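You operate a simulated robot arm through the tools that you are given. There is no shell and no other tool. Be economical: measure what you need, move in short steps, check, and stop when the job is done.

The job below is to be done with a simulated robot arm. You get a single attempt, and the scene is never put back.

## Task
Lift the branch, open the blue lid, lay it in, shut both lids.
Fine: the harness branch and its clip lids on the cross member.
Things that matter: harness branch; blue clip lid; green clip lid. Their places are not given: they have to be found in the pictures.

The check looks at the end state, three seconds after you hand in, the way a careful person would. Anything else that was tipped, shoved, dropped, spilled or broken makes it a failure. A push-on lid holds only when it is set on centred and level and pressed home; a screw cap is set on level and turned clockwise until tight.

## Robot
A 6-joint arm with a two-finger parallel gripper, fixed in place. Base frame: the origin is at the foot of the arm, x ahead of it, y to its left, z up. Lengths are in cm, angles in degrees, forces in N, time in s.
With the tool pointing down near the work surface it reaches from about 32 to 70 cm from the base axis. Its first joint turns from -166.0 to 166.0 degrees. Payload 4.1 kg.
Tool frame: the origin (TCP) lies between the finger pads and is the grasp point; the fingertips stand 2.3 cm ahead of it; z points along the fingers, y is the line along which they close. Largest opening 9.4 cm; finger width 3.8, thickness 1; the body of the gripper, 5.4 by 9.6 cm, starts 3.9 cm behind the TCP.
Orientation is that of the tool frame in the base frame, as [roll, pitch, yaw] about the fixed x, y, z axes, in that order (R = Rz(yaw) Ry(pitch) Rx(roll)). With the fingers straight down and closing along the base's y, the tool's x points along the base's -x, its y along +y and its z along -z.

## Interface
- The arm moves only by the tool send_rows. Its argument "targets" is a list of rows, each an object of numbers (a shift or turn left out is 0, a gripper value left out holds the last): "tx", "ty", "tz": the shift along the tool's x, y, z in cm; "ax", "ay", "az": the turn, a rotation vector about the tool's x, y, z in degrees. In form: [{"tx": .., "ty": .., "tz": .., "ax": .., "ay": .., "az": ..}, ...]. A call has 1 to 20 rows; each row is the pose to reach, as a shift and turn from the pose commanded when the call began, along the tool's axes at that moment. "grip" is the closure, from 0 (fully open) to 1 (shut), set as the call begins (left out, the last holds). Each row takes 0.2 s and may step no farther than 5 cm and 8.6 degrees from the row before; otherwise, or with a gripper value out of range, the whole call is refused. Where a pose cannot be reached the arm comes as near as it can. A force on the tool above 40 N (or 10 N above the force at the start of the call, whichever is more), or a blocked arm, ends the call early, and 0.2 s more pass. The fingers move at their own pace (about 4.5 cm/s each) and stop on an object; they squeeze with about 39 N. The grip force told is the motor's: it shows also when the fingers shut on nothing. Time passes only in rows, and 0.2 s behind the last, so rows that repeat a pose let the fingers close. The reply holds the time, the measured pose of the TCP, the force on the tool along the base axes, the opening and the grip force, in the units named above and with some noise.
- Cameras (640 x 400 px; columns grow to the right, rows downward): "scene" is fixed at [39.08, -66.84, 171.84]; the picture's right is [0.47, 0.88, 0.00], its down [0.72, -0.38, -0.58] and it looks along [-0.51, 0.27, -0.82] (base axes); focal length 257 px, centre (320, 200). "wrist" rides on the gripper at [8.6, 1.6, -7.5] in the tool frame; the picture's right is [-0.18, 0.98, 0.00], its down [-0.58, -0.11, -0.81] and it looks along [-0.79, -0.15, 0.59] (tool axes); focal length 243 px, centre (320, 200).
- camera(camera): a new picture of that camera. The clock stands still meanwhile.
- raise_lower(by): slides the trunk up (or, below 0, down) by that many cm; the arm rides with it, the base frame stays. It gives what a move gives, with no picture.
- locate(camera, pixels): there is no depth. For up to 12 entries [column, row, z] of the newest picture of that camera ("zoom" is the newest enlarged one), the place [x, y] in the base frame at which the ray of that pixel passes the height z, good to about 0.2 cm, but the place of the scene camera against the robot may be out by one fixed shift of up to 2.5 cm in any direction. The clock stands still meanwhile.
- close_up(camera, box): a new picture of the part [left, top, right, bottom] of that camera's present view, enlarged. The clock stands still meanwhile.
- hand_in(): hands the job in; it is judged then, once.

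Go step by step. Measure first, check grasps and placings, and put right what went wrong. The budget is 80 turns and 46 pictures, counting those below and the enlarged ones. Unless the task says otherwise, let go and move clear before handing in, and close with one line.

The tools are called after ">>>" as a command line: name --argument value ..., lists and objects as JSON in quotes. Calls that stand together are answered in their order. send_rows: Moves the arm, as the interface text tells. Its arguments: {"type":"object","properties":{"targets":{"type":"array","items":{"type":"object","properties":{"tx":{"type":"number"},"ty":{"type":"number"},"tz":{"type":"number"},"ax":{"type":"number"},"ay":{"type":"number"},"az":{"type":"number"}}}},"grip":{"type":"number"}},"required":["targets"]} The other tools are called the same way: raise_lower (by) slides the trunk up or down; camera (camera) takes a picture; locate (camera, pixels) gives the place at which the rays of pixels pass given heights; close_up (camera, box) takes an enlarged picture of a part of a camera's view; hand_in () hands the job in.

At the start:

```text
clock: 0.0
eef_pos: [1.87, -29.75, 138.6]
ee_rot: [-179.9, 0.0, 179.9]
wrist_force: [0.4, -1.0, 0.8]
width: 9.4
finger_force: 0.2
trunk travel left (down, up): [-52.5, 6.5]
```

scene: 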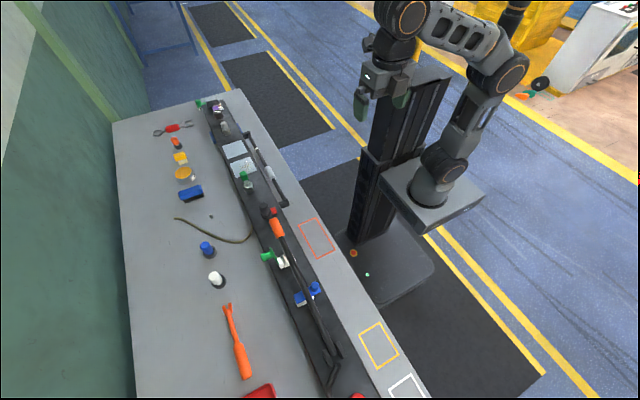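
wrist: 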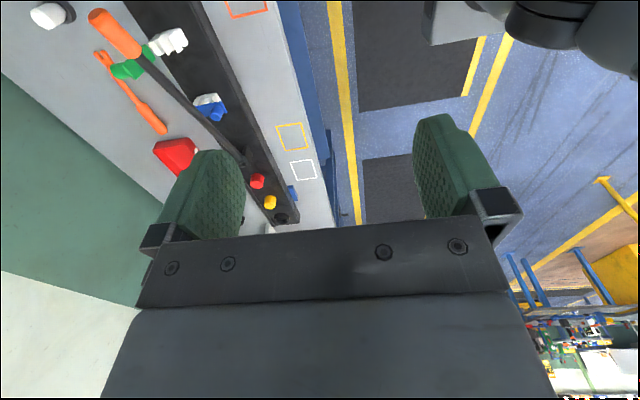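

The scene picture shows a cross member with green clips at about (247,178), (267,256) and a blue one at (308,293). I enlarge these to tell what is the branch and which lids are meant.

>>> close_up --camera "scene" --box '[230, 190, 390, 290]'

>>> close_up --camera "scene" --box '[240, 270, 400, 370]'

>>> close_up --camera "scene" --box '[150, 90, 310, 190]'

```text
4.00 times, centred on (310, 240) of scene
```

zoom: 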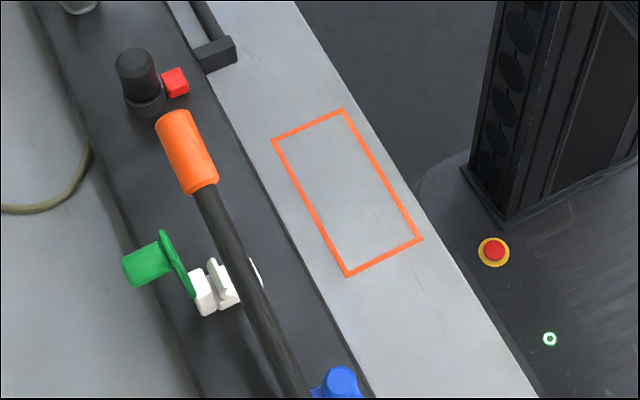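

```text
4.00 times, centred on (320, 320) of scene
```

zoom: 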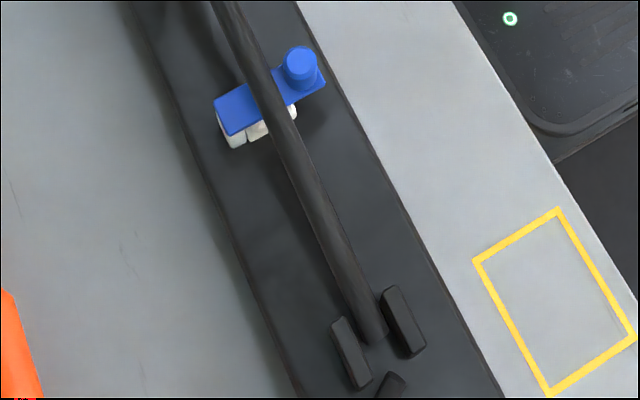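

```text
4.00 times, centred on (230, 140) of scene
```

zoom: 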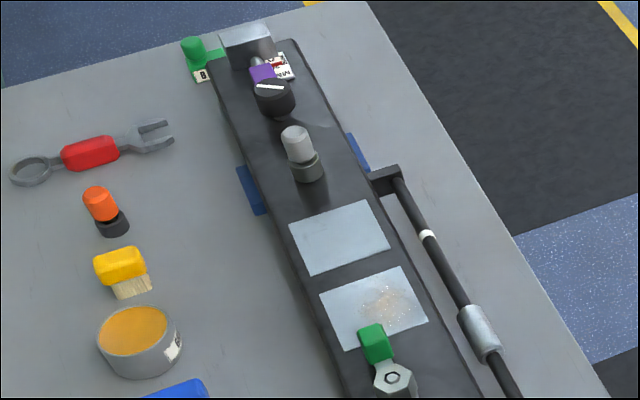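

The black rod with the orange end is the branch: it is hinged at the lower end (zoom ~(370,330)), lies across the shut blue lid, and the green lid stands open. I locate these points in the scene and in the wrist picture.

>>> locate --camera "scene" --pixels '[[275, 222, 97], [281, 235, 97], [267, 256, 97], [283, 262, 97], [301, 298, 97], [315, 287, 97], [333, 352, 97], [215, 105, 95], [340, 380, 95]]'

>>> locate --camera "wrist" --pixels '[[105, 25, 97], [132, 46, 97], [130, 68, 97], [165, 42, 97], [210, 103, 97], [215, 112, 97], [240, 158, 97]]'

```text
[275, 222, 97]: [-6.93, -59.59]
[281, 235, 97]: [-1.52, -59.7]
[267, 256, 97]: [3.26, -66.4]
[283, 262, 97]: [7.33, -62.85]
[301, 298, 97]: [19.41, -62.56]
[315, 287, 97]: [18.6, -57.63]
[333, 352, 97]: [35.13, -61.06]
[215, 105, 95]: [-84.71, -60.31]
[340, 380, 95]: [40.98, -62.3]
```

```text
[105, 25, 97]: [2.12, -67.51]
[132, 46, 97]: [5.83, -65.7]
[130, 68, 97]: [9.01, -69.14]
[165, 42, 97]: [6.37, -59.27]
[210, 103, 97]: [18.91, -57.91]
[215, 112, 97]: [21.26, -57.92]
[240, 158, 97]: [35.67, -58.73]
```

The rod runs along x at y≈-60 from its hinge near x=35 to the orange tip near x=-7. I move nearer to see heights with the wrist camera.

>>> send_rows --targets '[{"tx": 3, "ty": -3, "tz": 2}, {"tx": 6, "ty": -6, "tz": 4}, {"tx": 9, "ty": -9, "tz": 6}, {"tx": 12, "ty": -12, "tz": 9}, {"tx": 14, "ty": -15, "tz": 12}, {"tx": 16, "ty": -18, "tz": 15}]' --grip 0

>>> camera --camera "wrist"

```text
refused: row 4 steps farther than a row can; nothing moved
```

```text
40 pictures are left
```

wrist: 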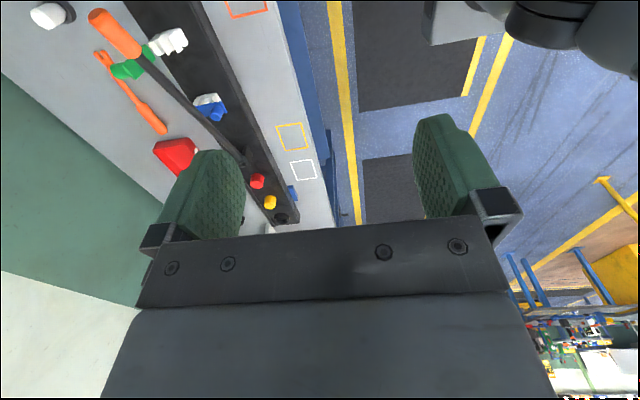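

The step was too long and refused; I repeat it with smaller steps.

>>> send_rows --targets '[{"tx": 2, "ty": -2.5, "tz": 2}, {"tx": 4, "ty": -5, "tz": 4}, {"tx": 6, "ty": -7.5, "tz": 6}, {"tx": 8, "ty": -10, "tz": 8}, {"tx": 10, "ty": -12.5, "tz": 10}, {"tx": 12, "ty": -15, "tz": 12}, {"tx": 14, "ty": -17, "tz": 14}, {"tx": 16, "ty": -18, "tz": 15}]' --grip 0

>>> camera --camera "wrist"

```text
clock: 1.8
eef_pos: [-13.89, -47.84, 123.66]
ee_rot: [180.0, 0.0, 179.9]
wrist_force: [0.5, -0.2, -0.5]
width: 9.4
finger_force: 0.1
trunk travel left (down, up): [-52.5, 6.5]
```

```text
39 pictures are left
```

wrist: 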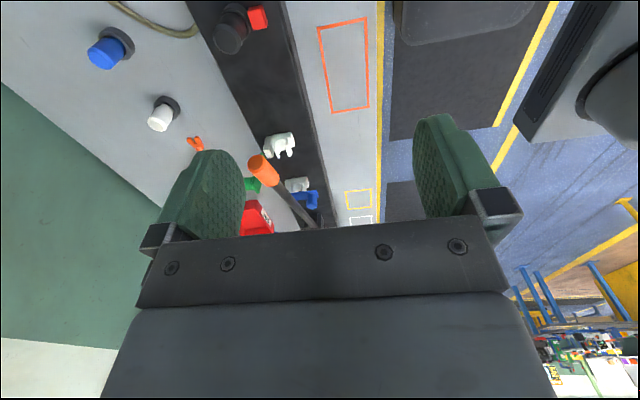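

The orange tip is at (256,163) here; I enlarge for exact pixels and triangulate with the earlier view.

>>> close_up --camera "wrist" --box '[220, 110, 348, 240]'

>>> locate --camera "wrist" --pixels '[[256, 163, 96], [256, 163, 100], [256, 163, 104], [256, 163, 108], [256, 163, 112], [279, 184, 96], [279, 184, 104], [279, 184, 112], [280, 145, 96], [280, 145, 99], [298, 185, 97], [312, 200, 97]]'

>>> locate --camera "scene" --pixels '[[273, 220, 96], [273, 220, 100], [273, 220, 104], [273, 220, 108], [273, 220, 112], [281, 237, 96], [281, 237, 104], [281, 237, 112], [283, 262, 96], [283, 262, 99]]'

```text
3.08 times, centred on (284, 175) of wrist
```

zoom: 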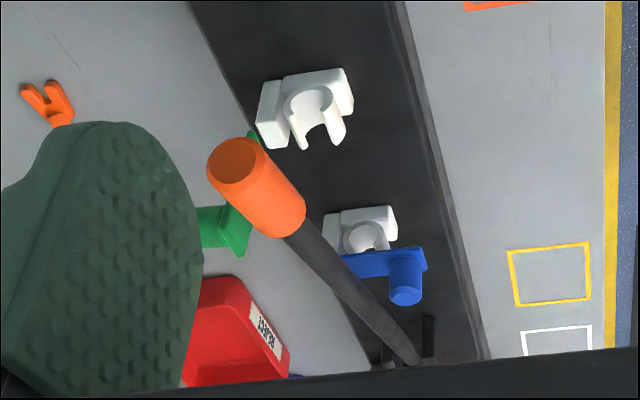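

```text
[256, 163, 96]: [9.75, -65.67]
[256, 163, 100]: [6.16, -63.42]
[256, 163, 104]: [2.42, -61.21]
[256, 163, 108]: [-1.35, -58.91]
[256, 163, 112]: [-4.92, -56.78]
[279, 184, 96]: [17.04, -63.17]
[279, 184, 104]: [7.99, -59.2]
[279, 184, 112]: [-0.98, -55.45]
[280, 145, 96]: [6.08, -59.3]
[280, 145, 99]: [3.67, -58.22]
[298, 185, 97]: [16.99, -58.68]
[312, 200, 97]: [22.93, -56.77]
```

```text
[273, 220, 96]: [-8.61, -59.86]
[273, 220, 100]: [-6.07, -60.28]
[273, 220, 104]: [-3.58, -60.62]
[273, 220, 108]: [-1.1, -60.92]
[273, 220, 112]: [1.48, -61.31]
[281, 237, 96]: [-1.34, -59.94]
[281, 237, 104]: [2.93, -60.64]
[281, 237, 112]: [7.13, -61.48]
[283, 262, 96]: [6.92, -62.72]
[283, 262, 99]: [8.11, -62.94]
```

Triangulating gives the orange tip at about (-1,-59,107.5), the hinge at about (35.3,-59,97), so the rod slopes up about 16°. The scene camera seems off by about +1.9 in y. I go above the orange handle first.

>>> send_rows --targets '[{"tx": -3, "ty": -2, "tz": 0}, {"tx": -6, "ty": -4, "tz": 1}, {"tx": -9, "ty": -6.5, "tz": 3}, {"tx": -12, "ty": -9, "tz": 5}, {"tx": -14, "ty": -10.5, "tz": 7}, {"tx": -15.4, "ty": -11.2, "tz": 9.7}, {"tx": -15.4, "ty": -11.2, "tz": 9.7}]' --grip 0.3

>>> camera --camera "wrist"

>>> close_up --camera "scene" --box '[230, 170, 390, 270]'

```text
clock: 3.4
eef_pos: [1.4, -59.08, 114.12]
ee_rot: [-180.0, 0.1, -180.0]
wrist_force: [-0.3, 0.0, -0.6]
width: 6.61
finger_force: 0.1
trunk travel left (down, up): [-52.5, 6.5]
```

```text
37 pictures are left
```

wrist: 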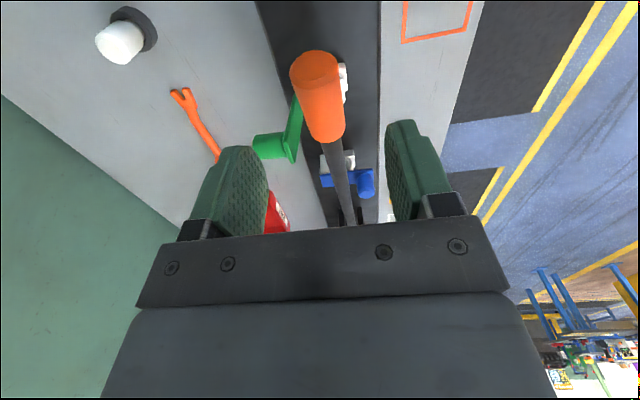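

```text
4.00 times, centred on (310, 220) of scene
```

zoom: 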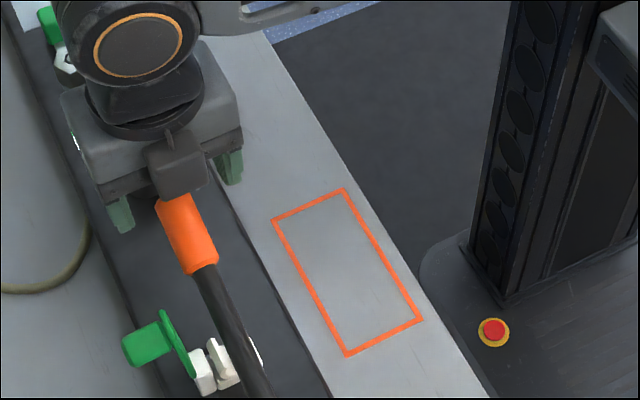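

The tip is now at (314,66) in the wrist view, the orange's far end at (327,140). I fix their places.

>>> locate --camera "wrist" --pixels '[[314, 66, 104], [314, 66, 106], [314, 66, 108], [314, 66, 110], [327, 140, 103], [327, 140, 105], [327, 140, 107], [353, 222, 98], [324, 181, 98], [364, 185, 98], [366, 197, 101]]'

```text
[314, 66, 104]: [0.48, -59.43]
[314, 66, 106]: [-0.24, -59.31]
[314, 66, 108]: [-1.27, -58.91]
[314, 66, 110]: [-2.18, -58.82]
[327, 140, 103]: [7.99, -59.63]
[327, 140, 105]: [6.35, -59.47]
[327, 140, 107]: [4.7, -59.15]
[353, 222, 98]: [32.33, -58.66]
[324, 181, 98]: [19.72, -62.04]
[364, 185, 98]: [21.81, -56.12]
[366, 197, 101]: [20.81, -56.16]
```

Consistent: the handle runs from x≈-1 to 6 at z≈107.5–105.5. I lower onto it and close.

>>> send_rows --targets '[{"tx": -0.5, "tz": 2.5}, {"tx": -0.5, "tz": 5}, {"tx": -0.5, "tz": 7.2}]'

>>> send_rows --targets '[{}, {}, {}, {}, {}]' --grip 1

```text
clock: 4.2
eef_pos: [1.78, -59.12, 106.68]
ee_rot: [-180.0, 0.0, 179.9]
wrist_force: [0.9, 0.4, -0.1]
width: 6.58
finger_force: 0.1
trunk travel left (down, up): [-52.5, 6.5]
```

```text
clock: 5.4
eef_pos: [1.76, -58.97, 106.69]
ee_rot: [-180.0, 0.0, 180.0]
wrist_force: [-1.1, 4.6, -1.2]
width: 2.64
finger_force: 45.4
trunk travel left (down, up): [-52.5, 6.5]
```

The handle is held (2.64 wide). I lift along the arc about the hinge by 12°, turning the tool with it.

>>> send_rows --targets '[{"tx": -0.33, "tz": -1.15, "ay": 2}, {"tx": -0.73, "tz": -2.3, "ay": 4}, {"tx": -1.17, "tz": -3.44, "ay": 6}, {"tx": -1.64, "tz": -4.55, "ay": 8}, {"tx": -2.16, "tz": -5.66, "ay": 10}, {"tx": -2.71, "tz": -6.74, "ay": 12}, {"tx": -2.71, "tz": -6.74, "ay": 12}]'

>>> close_up --camera "scene" --box '[220, 200, 400, 380]'

```text
clock: 7.0
eef_pos: [4.65, -59.0, 113.5]
ee_rot: [-180.0, -12.0, -180.0]
wrist_force: [7.4, 0.3, -0.4]
width: 2.63
finger_force: 45.2
trunk travel left (down, up): [-52.5, 6.5]
```

```text
2.22 times, centred on (310, 290) of scene
```

zoom: 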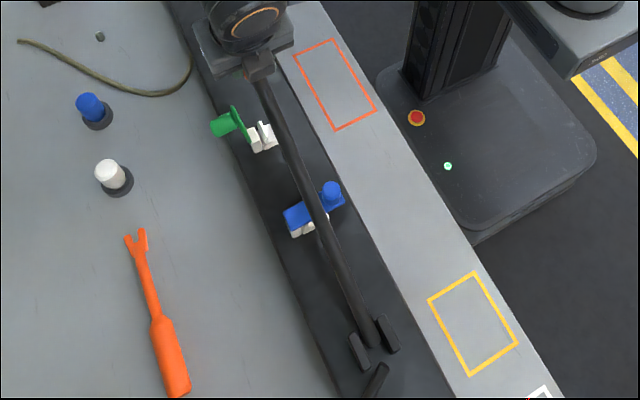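

The branch rises freely and the blue lid stays shut; there is a small block behind the hinge (zoom (375,382)) that may be a stop. I lift 30° more.

>>> send_rows --targets '[{"tx": -1.12, "tz": -2.88, "ay": 5}, {"tx": -2.34, "tz": -5.67, "ay": 10}, {"tx": -3.8, "tz": -8.34, "ay": 15}, {"tx": -5.5, "tz": -10.87, "ay": 20}, {"tx": -7.4, "tz": -13.25, "ay": 25}, {"tx": -9.5, "tz": -15.45, "ay": 30}, {"tx": -9.5, "tz": -15.45, "ay": 30}]'

>>> close_up --camera "scene" --box '[240, 230, 400, 390]'

>>> camera --camera "wrist"

```text
clock: 7.9
eef_pos: [9.52, -58.94, 120.4]
ee_rot: [-179.1, -27.6, 179.9]
wrist_force: [-6.0, -30.0, 6.2]
width: 2.64
finger_force: 45.4
out of reach, approached as far as the arm can: row 3, 4
trunk travel left (down, up): [-52.5, 6.5]
stopped in row 4: the force on the tool passed its limit (the readings are from after the stop); the commanded pose is now the measured one
```

```text
2.50 times, centred on (320, 310) of scene
```

zoom: 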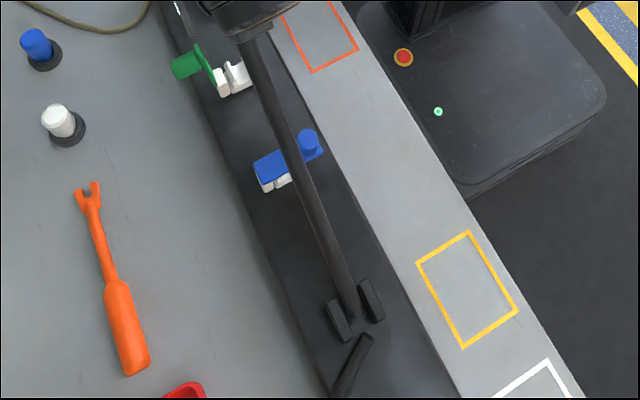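

```text
33 pictures are left
```

wrist: 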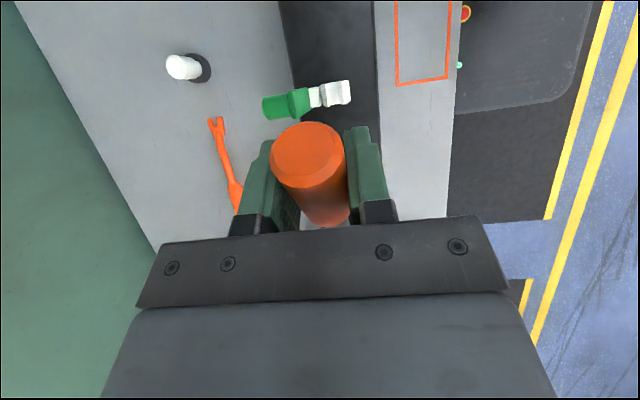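

The arm reached its limit at a tool tilt of 28° (force 30 N sideways), so tilting along is not possible farther up. I take the tilt out again while the TCP stays and the rod turns between the pads.

>>> send_rows --targets '[{"ay": -4}, {"ay": -8}, {"ay": -12}, {"ay": -16}, {"ay": -20}, {"ay": -24}, {"ay": -27.5}, {"ay": -27.5}]'

```text
clock: 9.7
eef_pos: [9.88, -58.99, 120.25]
ee_rot: [-179.6, 0.0, -179.7]
wrist_force: [-2.5, -32.5, -4.7]
width: 2.66
finger_force: 45.1
trunk travel left (down, up): [-52.5, 6.5]
```

The sideways force remains (-32 N in y), so I ease the tool slightly towards -y and correct the small roll and yaw errors.

>>> send_rows --targets '[{"ty": -0.15, "ax": 0.4, "az": 0.3}, {"ty": -0.15, "ax": 0.4, "az": 0.3}]'

```text
clock: 10.3
eef_pos: [10.1, -59.07, 120.38]
ee_rot: [-179.3, 0.0, -179.9]
wrist_force: [-0.9, -24.9, -3.9]
width: 2.68
finger_force: 44.3
trunk travel left (down, up): [-52.5, 6.5]
```

Easing works partly (-25 N); I continue a little farther.

>>> send_rows --targets '[{"ty": -0.2}, {"ty": -0.3}, {"ty": -0.3}]'

```text
clock: 11.1
eef_pos: [9.96, -58.99, 120.38]
ee_rot: [-179.0, 0.1, -179.8]
wrist_force: [1.6, -13.1, -0.3]
width: 2.69
finger_force: 44.9
trunk travel left (down, up): [-52.5, 6.5]
stopped in row 3: the arm was blocked; the commanded pose is now the measured one
```

The arm reports being blocked; I look at the whole scene for a contact.

>>> camera --camera "scene"

```text
32 pictures are left
```

scene: 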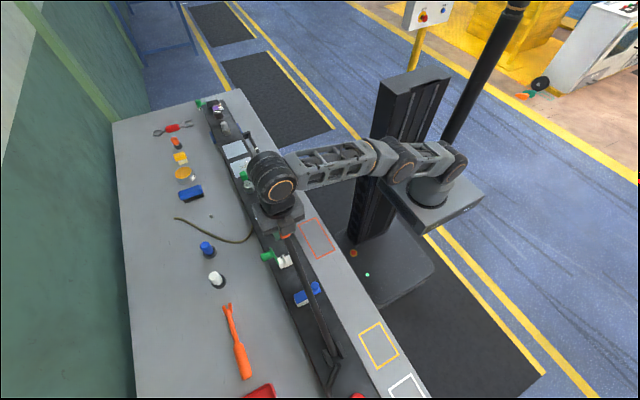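

The arm is almost stretched out there, hence the block. I lower the branch along its arc to about 20°, where the arm is free, and there test whether the hinge holds by friction.

>>> send_rows --targets '[{"tx": 1.1, "tz": 1.3}, {"tx": 2.2, "tz": 2.6}, {"tx": 3.3, "tz": 4.1}, {"tx": 4.3, "tz": 5.6}, {"tx": 5.2, "tz": 7.2}, {"tx": 6.0, "tz": 8.8}, {"tx": 6.6, "tz": 10.2}, {"tx": 7.1, "tz": 11.6}, {"tx": 7.1, "tz": 11.6}]'

```text
clock: 13.1
eef_pos: [2.75, -59.03, 109.01]
ee_rot: [-178.9, -0.1, 179.9]
wrist_force: [3.9, 6.5, 0.9]
width: 2.65
finger_force: 44.8
trunk travel left (down, up): [-52.5, 6.5]
```

Forces are small at about 20°. I open a bit to see whether the branch stays.

>>> send_rows --targets '[{"ax": 0.5}, {"ax": 1.0}, {"ax": 1.0}]' --grip 0.4

>>> camera --camera "wrist"

```text
clock: 13.9
eef_pos: [2.77, -59.07, 108.92]
ee_rot: [-178.0, 0.0, 180.0]
wrist_force: [-0.5, 0.7, -0.2]
width: 5.66
finger_force: 0.0
trunk travel left (down, up): [-52.5, 6.5]
```

```text
31 pictures are left
```

wrist: 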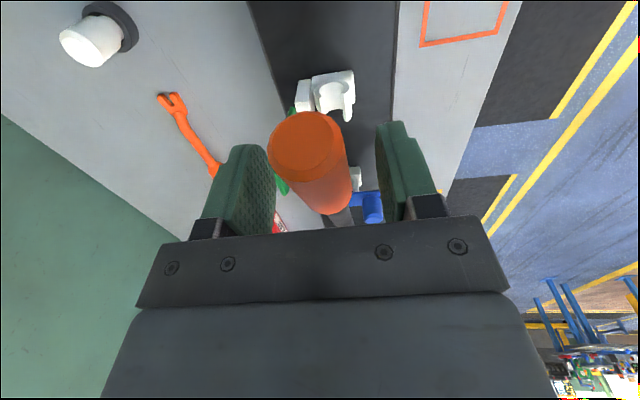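

The tip still shows at (305,145) between the pads. I locate it to see whether it dropped.

>>> locate --camera "wrist" --pixels '[[305, 145, 107], [305, 145, 108], [305, 145, 109], [305, 145, 110], [305, 145, 112]]'

>>> close_up --camera "scene" --box '[240, 200, 400, 300]'

```text
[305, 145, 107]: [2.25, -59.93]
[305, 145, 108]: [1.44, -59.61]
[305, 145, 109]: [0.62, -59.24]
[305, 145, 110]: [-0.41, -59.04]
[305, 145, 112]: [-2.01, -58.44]
```

```text
4.00 times, centred on (320, 250) of scene
```

zoom: 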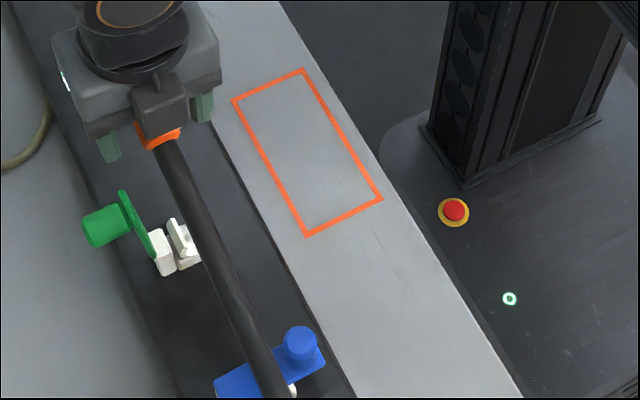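

The tip sits on the ray at about z=109.7, i.e. still at 20°: the hinge holds by friction. I raise the trunk fully for more reach, then grip again and lift higher.

>>> raise_lower --by 6.5

```text
clock: 14.9
eef_pos: [2.91, -59.05, 115.54]
ee_rot: [-178.0, 0.0, 180.0]
wrist_force: [0.0, 0.1, -1.0]
width: 5.63
finger_force: 0.0
trunk travel left (down, up): [-59.0, 0.0]
```

Raised; I go back down on the handle with the roll corrected and grip.

>>> send_rows --targets '[{"tx": 0.3, "tz": 2, "ax": -1}, {"tx": 0.3, "tz": 4.5, "ax": -2}, {"tx": 0.3, "tz": 6.7, "ax": -2}]'

>>> send_rows --targets '[{}, {}, {}, {}]' --grip 1

```text
clock: 15.7
eef_pos: [2.7, -59.2, 108.64]
ee_rot: [-179.8, -0.1, 180.0]
wrist_force: [-0.6, -0.3, 0.4]
width: 5.64
finger_force: 0.0
trunk travel left (down, up): [-59.0, 0.0]
```

```text
clock: 16.7
eef_pos: [2.69, -59.0, 108.65]
ee_rot: [-180.0, 0.0, 180.0]
wrist_force: [1.8, 15.8, -3.9]
width: 2.63
finger_force: 44.6
trunk travel left (down, up): [-59.0, 0.0]
```

Gripped. I lift along the arc with the tool kept upright, to about 50°.

>>> send_rows --targets '[{"tx": -0.7, "ty": 0.2, "tz": -1.8}, {"tx": -1.5, "ty": 0.2, "tz": -3.5}, {"tx": -2.35, "ty": 0.2, "tz": -5.1}, {"tx": -3.26, "ty": 0.2, "tz": -6.7}, {"tx": -4.25, "ty": 0.2, "tz": -8.2}, {"tx": -5.3, "ty": 0.2, "tz": -9.65}, {"tx": -6.5, "ty": 0.2, "tz": -11.05}, {"tx": -7.7, "ty": 0.2, "tz": -12.4}, {"tx": -8.8, "ty": 0.2, "tz": -13.5}, {"tx": -9.9, "ty": 0.2, "tz": -14.5}, {"tx": -9.9, "ty": 0.2, "tz": -14.5}]'

```text
clock: 19.1
eef_pos: [12.6, -59.0, 123.44]
ee_rot: [-179.8, 0.0, -180.0]
wrist_force: [1.6, 13.1, -6.8]
width: 2.64
finger_force: 45.7
trunk travel left (down, up): [-59.0, 0.0]
```

49° reached with little force; I try 8° more.

>>> send_rows --targets '[{"tx": -0.87, "ty": 0.1, "tz": -0.7}, {"tx": -1.73, "ty": 0.1, "tz": -1.4}, {"tx": -2.7, "ty": 0.1, "tz": -2.1}, {"tx": -3.7, "ty": 0.1, "tz": -2.8}, {"tx": -3.7, "ty": 0.1, "tz": -2.8}]'

```text
clock: 20.3
eef_pos: [15.71, -58.92, 125.77]
ee_rot: [-179.1, 0.0, 180.0]
wrist_force: [-10.1, -37.5, 9.5]
width: 2.69
finger_force: 44.6
out of reach, approached as far as the arm can: row 3, 4, 5
trunk travel left (down, up): [-59.0, 0.0]
stopped in row 5: the force on the tool passed its limit (the readings are from after the stop); the commanded pose is now the measured one
```

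The branch is at about 56° at the reach limit. I let go and back out towards -x, with the rod sliding out between the fingers.

>>> send_rows --targets '[{}, {}, {}]' --grip 0.2

>>> send_rows --targets '[{"tx": 2}, {"tx": 4}, {"tx": 6}, {"tx": 9}, {"tx": 12}, {"tx": 12}]'

>>> camera --camera "scene"

>>> camera --camera "wrist"

```text
clock: 21.1
eef_pos: [16.03, -58.37, 125.94]
ee_rot: [-179.2, 0.0, -180.0]
wrist_force: [0.4, -0.4, 0.3]
width: 7.5
finger_force: 0.0
trunk travel left (down, up): [-59.0, 0.0]
```

```text
clock: 22.5
eef_pos: [3.93, -58.45, 125.97]
ee_rot: [-179.3, 0.0, 180.0]
wrist_force: [0.1, 0.4, 0.1]
width: 7.51
finger_force: 0.1
trunk travel left (down, up): [-59.0, 0.0]
```

```text
29 pictures are left
```

scene: 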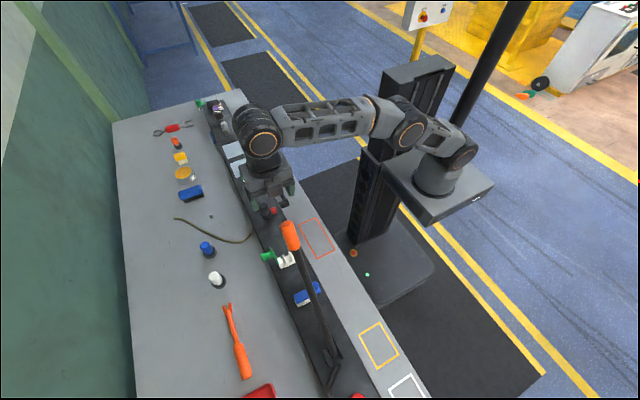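

```text
28 pictures are left
```

wrist: 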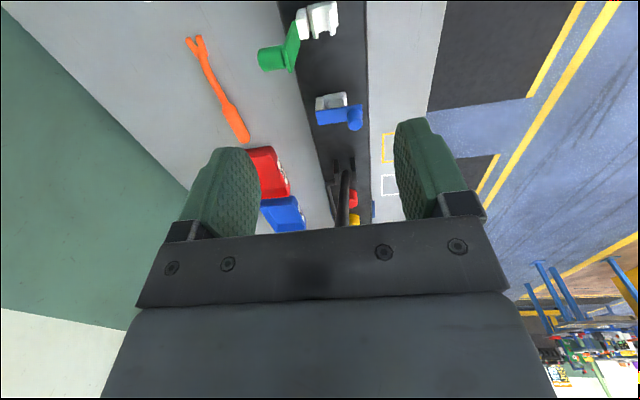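

The branch stays up at about 56° and the lids are in clear view from the wrist: green knob (272,57), blue knob (355,117). I enlarge that.

>>> close_up --camera "wrist" --box '[250, 0, 390, 90]'

>>> close_up --camera "wrist" --box '[290, 80, 400, 150]'

```text
4.44 times, centred on (320, 45) of wrist
```

zoom: 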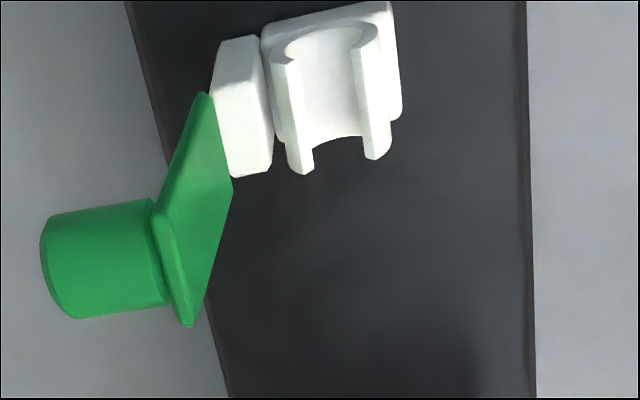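

```text
5.71 times, centred on (345, 115) of wrist
```

zoom: 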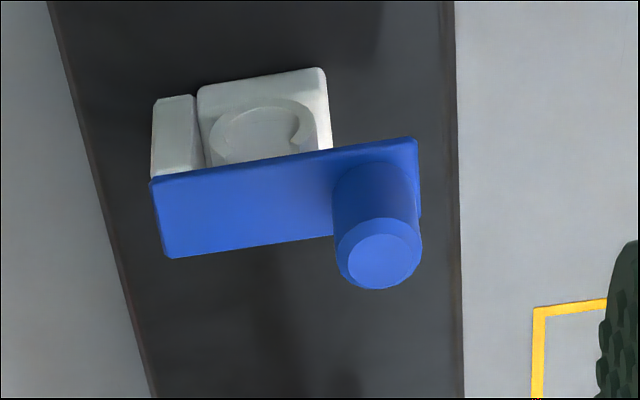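

I locate the blue lid's corners, knob and the green one's features at several heights.

>>> locate --camera "zoom" --pixels '[[380, 262, 100], [380, 262, 102], [380, 262, 104], [155, 180, 98], [155, 180, 100], [155, 180, 102], [165, 255, 100], [415, 140, 100], [375, 165, 100], [152, 100, 98], [323, 70, 98], [155, 100, 96]]'

>>> locate --camera "wrist" --pixels '[[273, 59, 98], [273, 59, 102], [273, 59, 106], [283, 72, 102], [283, 72, 106], [337, 28, 98], [320, 32, 98], [295, 21, 98], [302, 4, 96]]'

>>> close_up --camera "scene" --box '[255, 230, 345, 320]'

```text
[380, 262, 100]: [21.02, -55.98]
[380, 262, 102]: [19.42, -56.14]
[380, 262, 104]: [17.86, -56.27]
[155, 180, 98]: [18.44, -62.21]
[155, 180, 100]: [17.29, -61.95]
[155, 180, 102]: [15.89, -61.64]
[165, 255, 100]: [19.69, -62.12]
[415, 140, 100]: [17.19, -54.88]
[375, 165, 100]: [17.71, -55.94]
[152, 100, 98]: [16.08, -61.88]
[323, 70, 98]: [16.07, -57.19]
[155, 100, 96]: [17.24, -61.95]
```

```text
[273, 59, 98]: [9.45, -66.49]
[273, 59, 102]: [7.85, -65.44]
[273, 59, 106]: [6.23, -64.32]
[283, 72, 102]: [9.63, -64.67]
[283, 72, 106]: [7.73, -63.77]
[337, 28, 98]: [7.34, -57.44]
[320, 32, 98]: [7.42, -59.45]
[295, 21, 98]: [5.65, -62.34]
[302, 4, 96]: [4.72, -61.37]
```

```text
4.44 times, centred on (300, 275) of scene
```

zoom: 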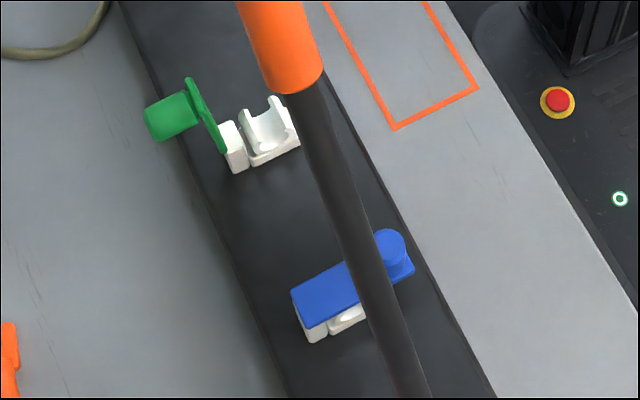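

Blue lid: plate from its hinge at y≈-62 to y≈-55, knob at about (18.6,-56), lid top z≈99–100. I draw back to +y and turn the tool so that it closes along x.

>>> send_rows --targets '[{"ty": 3, "az": 8}, {"ty": 6, "az": 16}, {"ty": 9, "az": 24}, {"tx": -1, "ty": 12, "az": 32, "tz": 1}, {"tx": -3, "ty": 14, "az": 40, "tz": 2}, {"tx": -5, "ty": 16, "az": 48, "tz": 3}, {"tx": -7, "ty": 16.5, "az": 56, "tz": 4}, {"tx": -9, "ty": 16.5, "az": 64, "tz": 5}, {"tx": -11, "ty": 16.5, "az": 72, "tz": 6}, {"tx": -13, "ty": 16.5, "az": 80, "tz": 7}, {"tx": -14.5, "ty": 16.5, "az": 88, "tz": 8}, {"tx": -14.5, "ty": 16.5, "az": 90, "tz": 8}]' --grip 0.4

>>> camera --camera "wrist"

```text
clock: 25.1
eef_pos: [18.56, -41.91, 117.72]
ee_rot: [180.0, 0.9, 90.0]
wrist_force: [-0.6, 0.6, -0.1]
width: 5.65
finger_force: 0.1
trunk travel left (down, up): [-59.0, 0.0]
```

```text
24 pictures are left
```

wrist: 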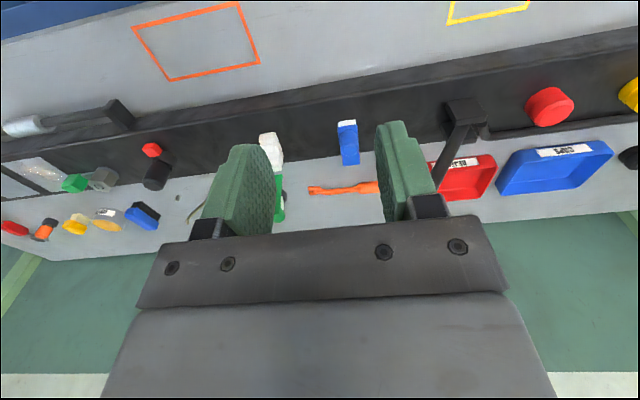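

The blue lid with its knob is at (348,140) here. I enlarge it to triangulate heights.

>>> close_up --camera "wrist" --box '[250, 100, 400, 230]'

```text
3.08 times, centred on (325, 165) of wrist
```

zoom: 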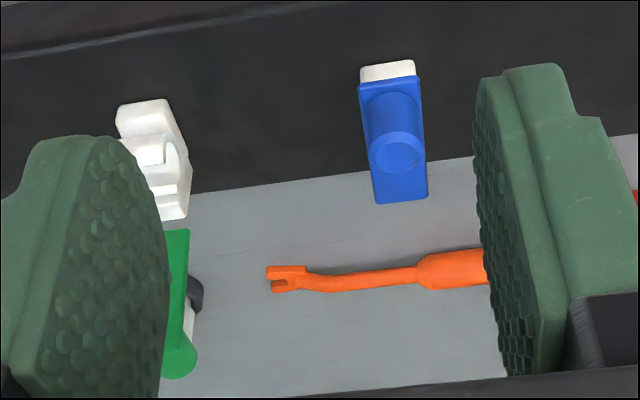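

>>> locate --camera "zoom" --pixels '[[397, 155, 100], [397, 155, 102], [397, 155, 104], [358, 88, 98], [358, 88, 100], [420, 77, 98], [420, 77, 100], [378, 203, 98], [378, 203, 100], [428, 197, 98], [428, 197, 100]]'

```text
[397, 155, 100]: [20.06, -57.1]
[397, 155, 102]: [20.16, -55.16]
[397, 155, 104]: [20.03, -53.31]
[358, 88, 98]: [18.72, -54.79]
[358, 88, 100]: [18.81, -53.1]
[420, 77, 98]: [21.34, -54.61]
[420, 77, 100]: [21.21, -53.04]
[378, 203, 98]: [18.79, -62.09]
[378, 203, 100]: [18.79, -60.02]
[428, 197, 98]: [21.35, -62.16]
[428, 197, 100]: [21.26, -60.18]
```

Triangulated: lid top z≈98, x 18.75–21.3, y -62.1 to -54.8; knob centre (20.1,-56.05), top z≈101.1. I tilt the tool 30° so its body stays at +y, clear of the raised branch, and go to a point 7 cm before the knob.

>>> send_rows --targets '[{"tx": -2, "ty": 0.3, "tz": 2, "ay": -6}, {"tx": -4.2, "ty": 0.6, "tz": 4.2, "ay": -12}, {"tx": -6.4, "ty": 0.9, "tz": 6.4, "ay": -18}, {"tx": -8.5, "ty": 1.2, "tz": 8.5, "ay": -24}, {"tx": -10.6, "ty": 1.55, "tz": 10.6, "ay": -30}, {"tx": -10.6, "ty": 1.55, "tz": 10.6, "ay": -30}]'

>>> camera --camera "wrist"

```text
clock: 26.5
eef_pos: [20.25, -52.8, 107.23]
ee_rot: [180.0, 30.8, 90.1]
wrist_force: [0.1, 0.4, -0.2]
width: 5.66
finger_force: 0.0
trunk travel left (down, up): [-59.0, 0.0]
```

```text
22 pictures are left
```

wrist: 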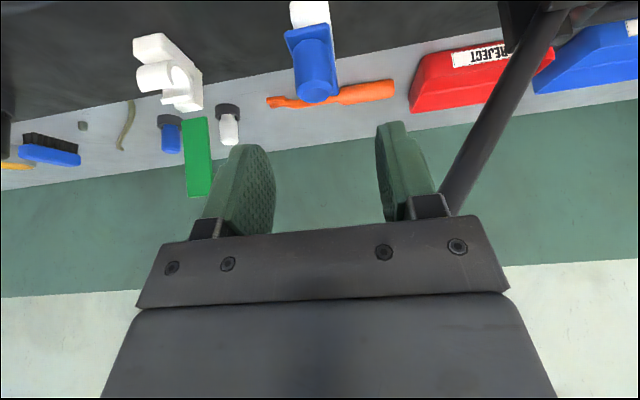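

The blue knob is centred between the fingers (316,90). I go in along the tool and grip it.

>>> send_rows --targets '[{"tz": 2.5}, {"tz": 5}, {"tx": 0.2, "tz": 7}, {"tx": 0.2, "tz": 7}]'

>>> camera --camera "wrist"

```text
clock: 27.5
eef_pos: [20.05, -56.16, 101.2]
ee_rot: [179.9, 30.8, 90.0]
wrist_force: [0.0, -0.7, 0.0]
width: 5.65
finger_force: 0.1
trunk travel left (down, up): [-59.0, 0.0]
```

```text
21 pictures are left
```

wrist: 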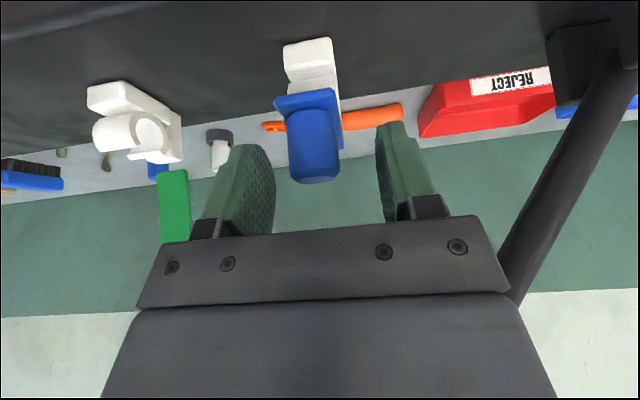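

The knob stands between the fingers; I close on it.

>>> send_rows --targets '[{}, {}, {}, {}]' --grip 1

```text
clock: 28.5
eef_pos: [20.01, -56.08, 101.33]
ee_rot: [180.0, 30.6, 89.9]
wrist_force: [-7.7, 0.7, -0.2]
width: 2.23
finger_force: 44.7
trunk travel left (down, up): [-59.0, 0.0]
```

Knob held (2.23 wide). I swing the lid up along an arc about its hinge line (y≈-62, z≈97.7), 18° first to feel the force.

>>> send_rows --targets '[{"tx": -0.5, "tz": -0.23}, {"tx": -1.0, "tz": -0.42, "ay": -2}, {"tx": -1.5, "tz": -0.57, "ay": -3}, {"tx": -2.05, "tz": -0.69, "ay": -5}, {"tx": -2.05, "tz": -0.69, "ay": -5}]'

```text
clock: 29.7
eef_pos: [20.11, -57.21, 102.84]
ee_rot: [-179.9, 35.7, 90.1]
wrist_force: [-8.7, 23.3, -2.2]
width: 2.26
finger_force: 44.7
trunk travel left (down, up): [-59.0, 0.0]
```

It moved, with 23 N along +y; I check that the lid follows.

>>> close_up --camera "scene" --box '[255, 230, 345, 320]'

>>> camera --camera "wrist"

```text
4.44 times, centred on (300, 275) of scene
```

zoom: 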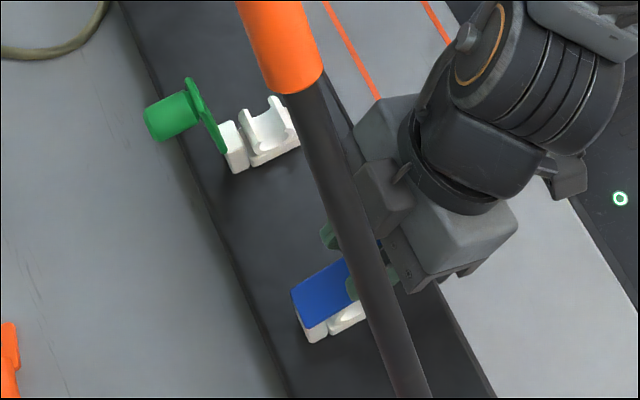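

```text
19 pictures are left
```

wrist: 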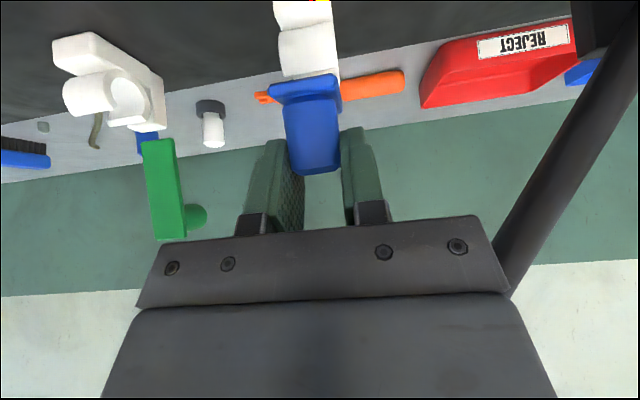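

The lid follows (its front edge has risen). I continue the arc, tilting the tool farther.

>>> send_rows --targets '[{"tx": -0.87, "tz": -0.13, "ay": -3}, {"tx": -1.4, "tz": -0.1, "ay": -4}, {"tx": -1.92, "tz": -0.05, "ay": -6}, {"tx": -2.45, "tz": 0.07, "ay": -7}, {"tx": -2.95, "tz": 0.19, "ay": -9}, {"tx": -3.45, "tz": 0.38, "ay": -10}, {"tx": -3.94, "tz": 0.59, "ay": -12}, {"tx": -3.94, "tz": 0.59, "ay": -12}]'

```text
clock: 31.5
eef_pos: [19.98, -60.81, 104.84]
ee_rot: [179.8, 48.0, 89.9]
wrist_force: [-11.8, 21.0, 14.6]
width: 2.19
finger_force: 44.5
trunk travel left (down, up): [-59.0, 0.0]
```

At about 50° open. I take it a little farther, then release and look.

>>> send_rows --targets '[{"tx": -0.35, "tz": 0.3}, {"tx": -0.65, "tz": 0.55}, {"tx": -0.65, "tz": 0.55}]'

>>> send_rows --targets '[{}, {}, {}]' --grip 0.4

>>> camera --camera "wrist"

```text
clock: 32.3
eef_pos: [19.96, -61.64, 105.0]
ee_rot: [179.9, 48.0, 89.9]
wrist_force: [-7.9, 19.9, 16.6]
width: 2.23
finger_force: 44.6
trunk travel left (down, up): [-59.0, 0.0]
```

```text
clock: 33.1
eef_pos: [20.14, -61.85, 104.63]
ee_rot: [180.0, 47.6, 90.0]
wrist_force: [0.6, 1.0, 0.7]
width: 5.62
finger_force: 0.2
trunk travel left (down, up): [-59.0, 0.0]
```

```text
18 pictures are left
```

wrist: 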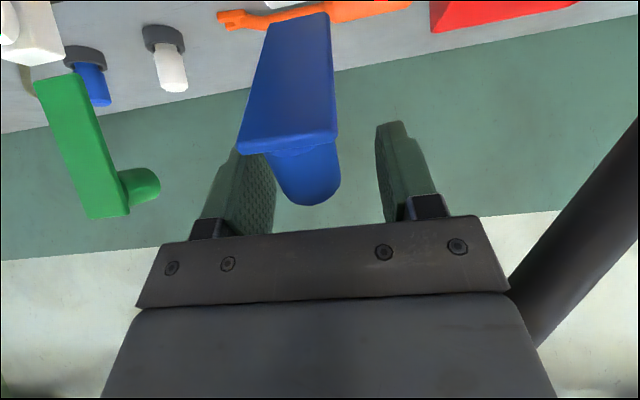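

The lid stays up at about 57° by itself. I withdraw to +y, then close the fingers and tilt to 60° to push it past upright from its underside.

>>> send_rows --targets '[{"tx": 1.5, "tz": -1.4}, {"tx": 3, "tz": -2.8}, {"tx": 4.4, "tz": -4.2}, {"tx": 5.76, "tz": -5.57}, {"tx": 5.76, "tz": -5.57, "ay": -6}, {"tx": 5.76, "tz": -5.57, "ay": -12}]'

>>> send_rows --targets '[{}, {}, {}, {}, {}]' --grip 1

>>> camera --camera "wrist"

```text
clock: 34.5
eef_pos: [20.15, -53.78, 104.09]
ee_rot: [-179.9, 59.9, 90.2]
wrist_force: [-0.5, -0.1, -0.3]
width: 5.64
finger_force: 0.1
trunk travel left (down, up): [-59.0, 0.0]
```

```text
clock: 35.7
eef_pos: [20.14, -53.86, 104.2]
ee_rot: [180.0, 59.7, 90.0]
wrist_force: [-0.4, 0.1, 1.0]
width: 0.0
finger_force: 39.0
trunk travel left (down, up): [-59.0, 0.0]
```

```text
17 pictures are left
```

wrist: 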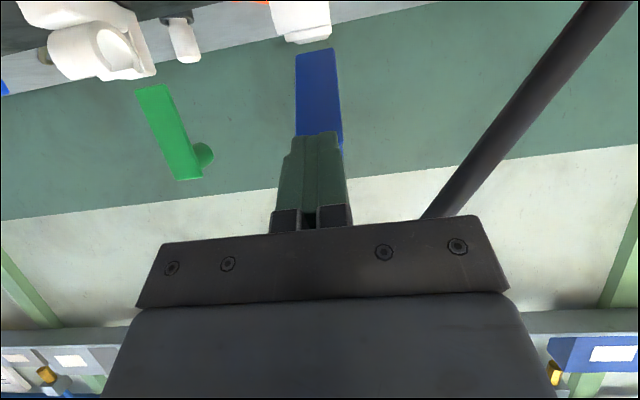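

The lid's underside is right ahead of the closed fingertips. I push towards -y.

>>> send_rows --targets '[{"tx": 1.04, "tz": 0.6}, {"tx": 0.54, "tz": 1.47}, {"tx": 0.04, "tz": 2.33}, {"tx": -0.35, "tz": 3.0}, {"tx": -0.71, "tz": 3.63}, {"tx": -1.1, "tz": 4.3}, {"tx": -1.46, "tz": 4.93}, {"tx": -1.9, "tz": 5.5}, {"tx": -2.33, "tz": 6.04}, {"tx": -2.33, "tz": 6.04}]'

>>> camera --camera "wrist"

```text
clock: 36.4
eef_pos: [20.12, -55.65, 104.17]
ee_rot: [179.6, 61.4, 89.5]
wrist_force: [-2.2, 15.6, 24.6]
width: 0.0
finger_force: 39.2
trunk travel left (down, up): [-59.0, 0.0]
stopped in row 3: the force on the tool passed its limit (the readings are from after the stop); the commanded pose is now the measured one
```

```text
16 pictures are left
```

wrist: 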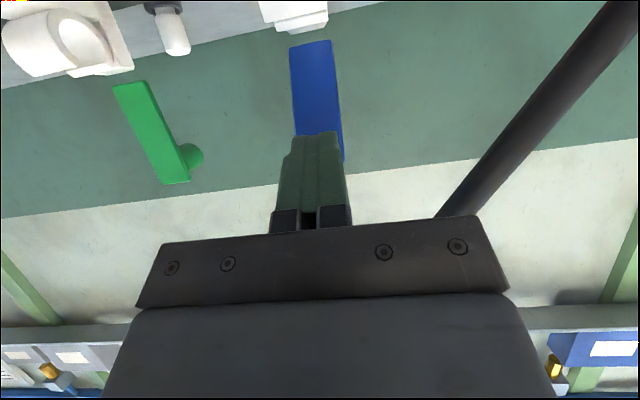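

The fingertips met the lid's end edge (force +15 y, +25 z), i.e. too high. I back off, go 2.7 cm lower, and push on the underside instead.

>>> send_rows --targets '[{"tx": 1.05, "tz": -1.93}, {"tx": 2.2, "tz": -1.3}, {"tx": 3.42, "tz": -0.64}, {"tx": 2.85, "tz": 0.41}, {"tx": 2.5, "tz": 1.1}, {"tx": 2.13, "tz": 1.73}, {"tx": 1.65, "tz": 2.61}, {"tx": 1.17, "tz": 3.49}, {"tx": 0.79, "tz": 4.19}, {"tx": 0.45, "tz": 4.8}, {"tx": 0.45, "tz": 4.8}]'

>>> camera --camera "wrist"

```text
clock: 38.8
eef_pos: [20.26, -59.64, 100.79]
ee_rot: [179.9, 60.5, 89.9]
wrist_force: [-0.6, 0.6, -0.7]
width: 0.0
finger_force: 39.1
trunk travel left (down, up): [-59.0, 0.0]
```

```text
15 pictures are left
```

wrist: 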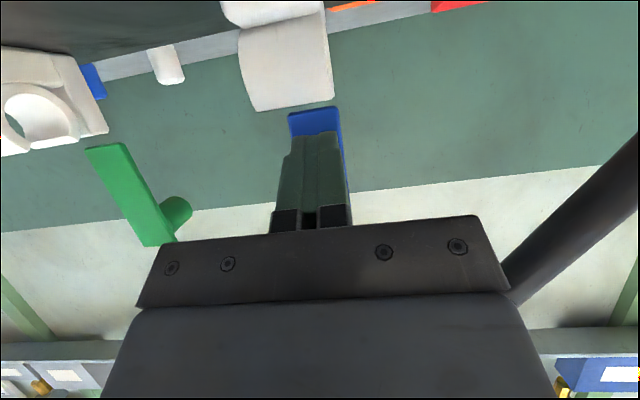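

The push went through with no remaining force. I nudge it a bit more while rising, then withdraw and look.

>>> send_rows --targets '[{"tx": -0.7, "tz": -0.4}, {"tx": -1.31, "tz": -0.74}, {"tx": -2.33, "tz": 0.06}, {"tx": -2.33, "tz": 0.06}, {"tx": -1.2, "tz": -2.3}, {"tx": 0, "tz": -4.5}, {"tx": 1.1, "tz": -6.5}, {"tx": 2.18, "tz": -7.94}]'

>>> close_up --camera "scene" --box '[255, 230, 345, 320]'

```text
clock: 40.6
eef_pos: [20.26, -51.62, 102.81]
ee_rot: [179.9, 60.6, 89.8]
wrist_force: [0.2, -0.3, -0.4]
width: 0.0
finger_force: 39.0
trunk travel left (down, up): [-59.0, 0.0]
```

```text
4.44 times, centred on (300, 275) of scene
```

zoom: 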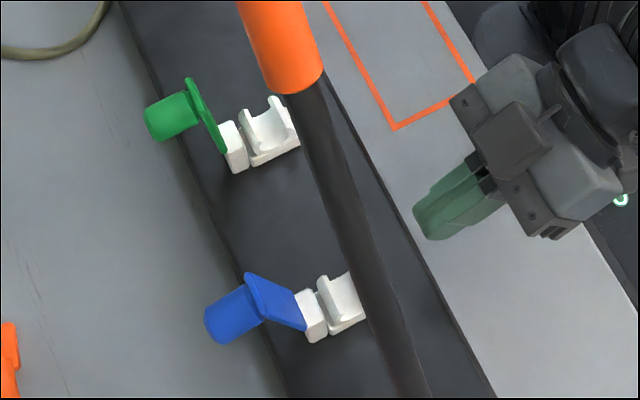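

The blue lid is now open past upright, like the green one. Next I lay the branch down by pushing it from above with the closed fingers held across it; first I rise and come over the rod near its lower half.

>>> send_rows --targets '[{"tx": -3.36, "ty": 1.4, "tz": -2.58}, {"tx": -6.72, "ty": 2.8, "tz": -5.16}, {"tx": -10.1, "ty": 4.2, "tz": -7.74}, {"tx": -13.4, "ty": 5.6, "tz": -10.3}, {"tx": -16.8, "ty": 7, "tz": -12.9}, {"tx": -17.8, "ty": 7, "tz": -9.8}, {"tx": -18.8, "ty": 7, "tz": -6.6}, {"tx": -19.8, "ty": 7, "tz": -3.48}, {"tx": -19.8, "ty": 7, "tz": -3.48}]'

>>> close_up --camera "scene" --box '[230, 200, 390, 360]'

```text
clock: 42.6
eef_pos: [27.15, -58.46, 122.03]
ee_rot: [179.8, 60.5, 89.9]
wrist_force: [-0.2, -0.1, 0.7]
width: 0.01
finger_force: 39.1
trunk travel left (down, up): [-59.0, 0.0]
```

```text
2.50 times, centred on (310, 280) of scene
```

zoom: 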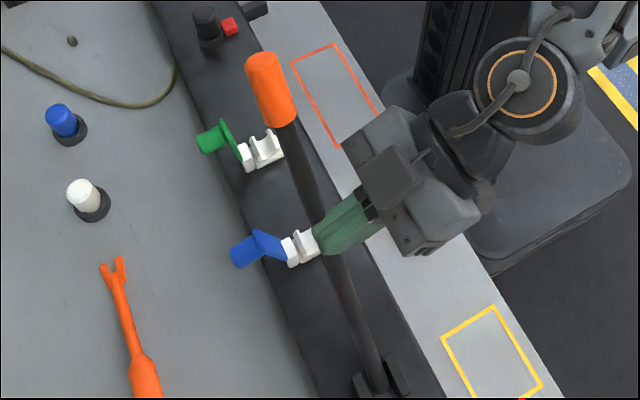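

The closed fingers are above the rod's middle. I push it down along its arc to about 16°.

>>> send_rows --targets '[{"ty": -2, "tx": 0.5, "tz": 0.3}, {"ty": -4.15, "tx": 0.98, "tz": 0.55}, {"ty": -5.6, "tx": 1.83, "tz": 1.03}, {"ty": -7.1, "tx": 2.77, "tz": 1.56}, {"ty": -8.4, "tx": 3.83, "tz": 2.16}, {"ty": -9.7, "tx": 4.87, "tz": 2.74}, {"ty": -10.9, "tx": 6.0, "tz": 3.38}, {"ty": -12, "tx": 7.25, "tz": 4.08}, {"ty": -13, "tx": 8.53, "tz": 4.8}, {"ty": -13.9, "tx": 9.83, "tz": 5.54}, {"ty": -14.65, "tx": 11.2, "tz": 6.3}, {"ty": -15.3, "tx": 12.7, "tz": 7.15}, {"ty": -15.3, "tx": 12.7, "tz": 7.15}]'

>>> close_up --camera "scene" --box '[230, 200, 390, 360]'

```text
clock: 45.4
eef_pos: [11.9, -58.29, 107.1]
ee_rot: [-180.0, 60.4, 89.8]
wrist_force: [-0.8, 0.0, -0.2]
width: 0.01
finger_force: 39.5
trunk travel left (down, up): [-59.0, 0.0]
```

```text
2.50 times, centred on (310, 280) of scene
```

zoom: 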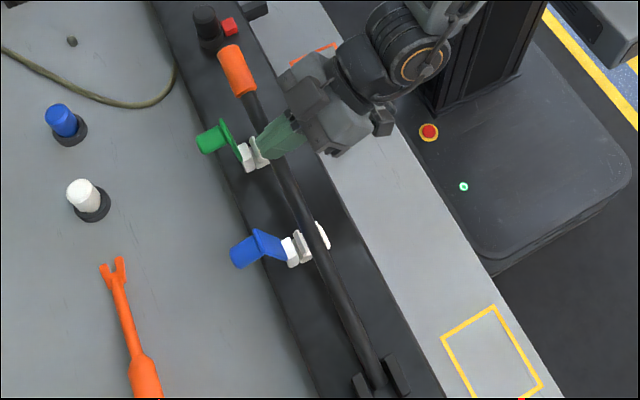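

The branch followed down to about 16°. I continue downward gently until it meets the clips.

>>> send_rows --targets '[{"tx": 0.87, "tz": 0.49, "ty": -0.3}, {"tx": 1.74, "tz": 0.98, "ty": -0.6}, {"tx": 2.61, "tz": 1.47, "ty": -0.8}, {"tx": 3.3, "tz": 1.86, "ty": -1.0}, {"tx": 3.8, "tz": 2.15, "ty": -1.1}, {"tx": 4.35, "tz": 2.45, "ty": -1.2}, {"tx": 4.35, "tz": 2.45, "ty": -1.2}]'

>>> camera --camera "wrist"

```text
clock: 47.0
eef_pos: [12.05, -58.5, 102.8]
ee_rot: [-179.5, 60.4, 89.9]
wrist_force: [-0.1, 0.6, 0.0]
width: 0.01
finger_force: 38.8
out of reach, approached as far as the arm can: row 3, 4, 5, 6, 7
trunk travel left (down, up): [-59.0, 0.0]
```

```text
11 pictures are left
```

wrist: 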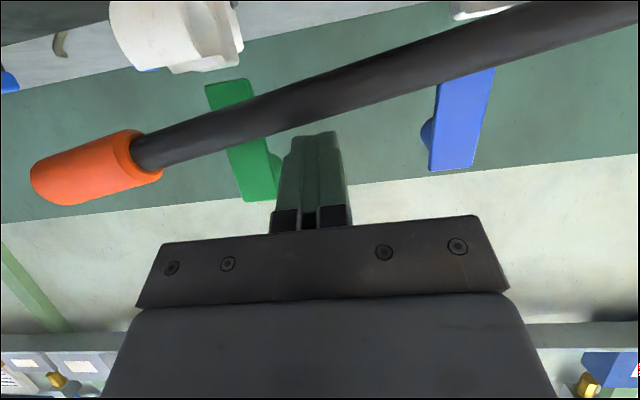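

The arm cannot go lower in this pose; the branch is at about 9° now. I rise, set the tool upright and then press down from above between the clips.

>>> send_rows --targets '[{"tx": -2.6, "tz": -1.4}, {"tx": -5.4, "tz": -2.6, "ay": 6}, {"tx": -5.4, "tz": -2.6, "ay": 14}, {"tx": -5.4, "tz": -2.6, "ay": 22}, {"tx": -5.4, "tz": -2.6, "ay": 30}, {"tx": -5.4, "tz": -2.6, "ay": 38}, {"tx": -5.4, "tz": -2.6, "ay": 46}, {"tx": -5.4, "tz": -2.6, "ay": 54}, {"tx": -5.4, "tz": -2.6, "ay": 60.4}, {"tx": -5.4, "tz": -2.6, "ay": 60.4}]'

```text
clock: 49.2
eef_pos: [12.1, -58.88, 108.88]
ee_rot: [179.8, 0.1, 90.0]
wrist_force: [-0.1, -0.5, 0.0]
width: 0.0
finger_force: 38.5
out of reach, approached as far as the arm can: row 4
trunk travel left (down, up): [-59.0, 0.0]
```

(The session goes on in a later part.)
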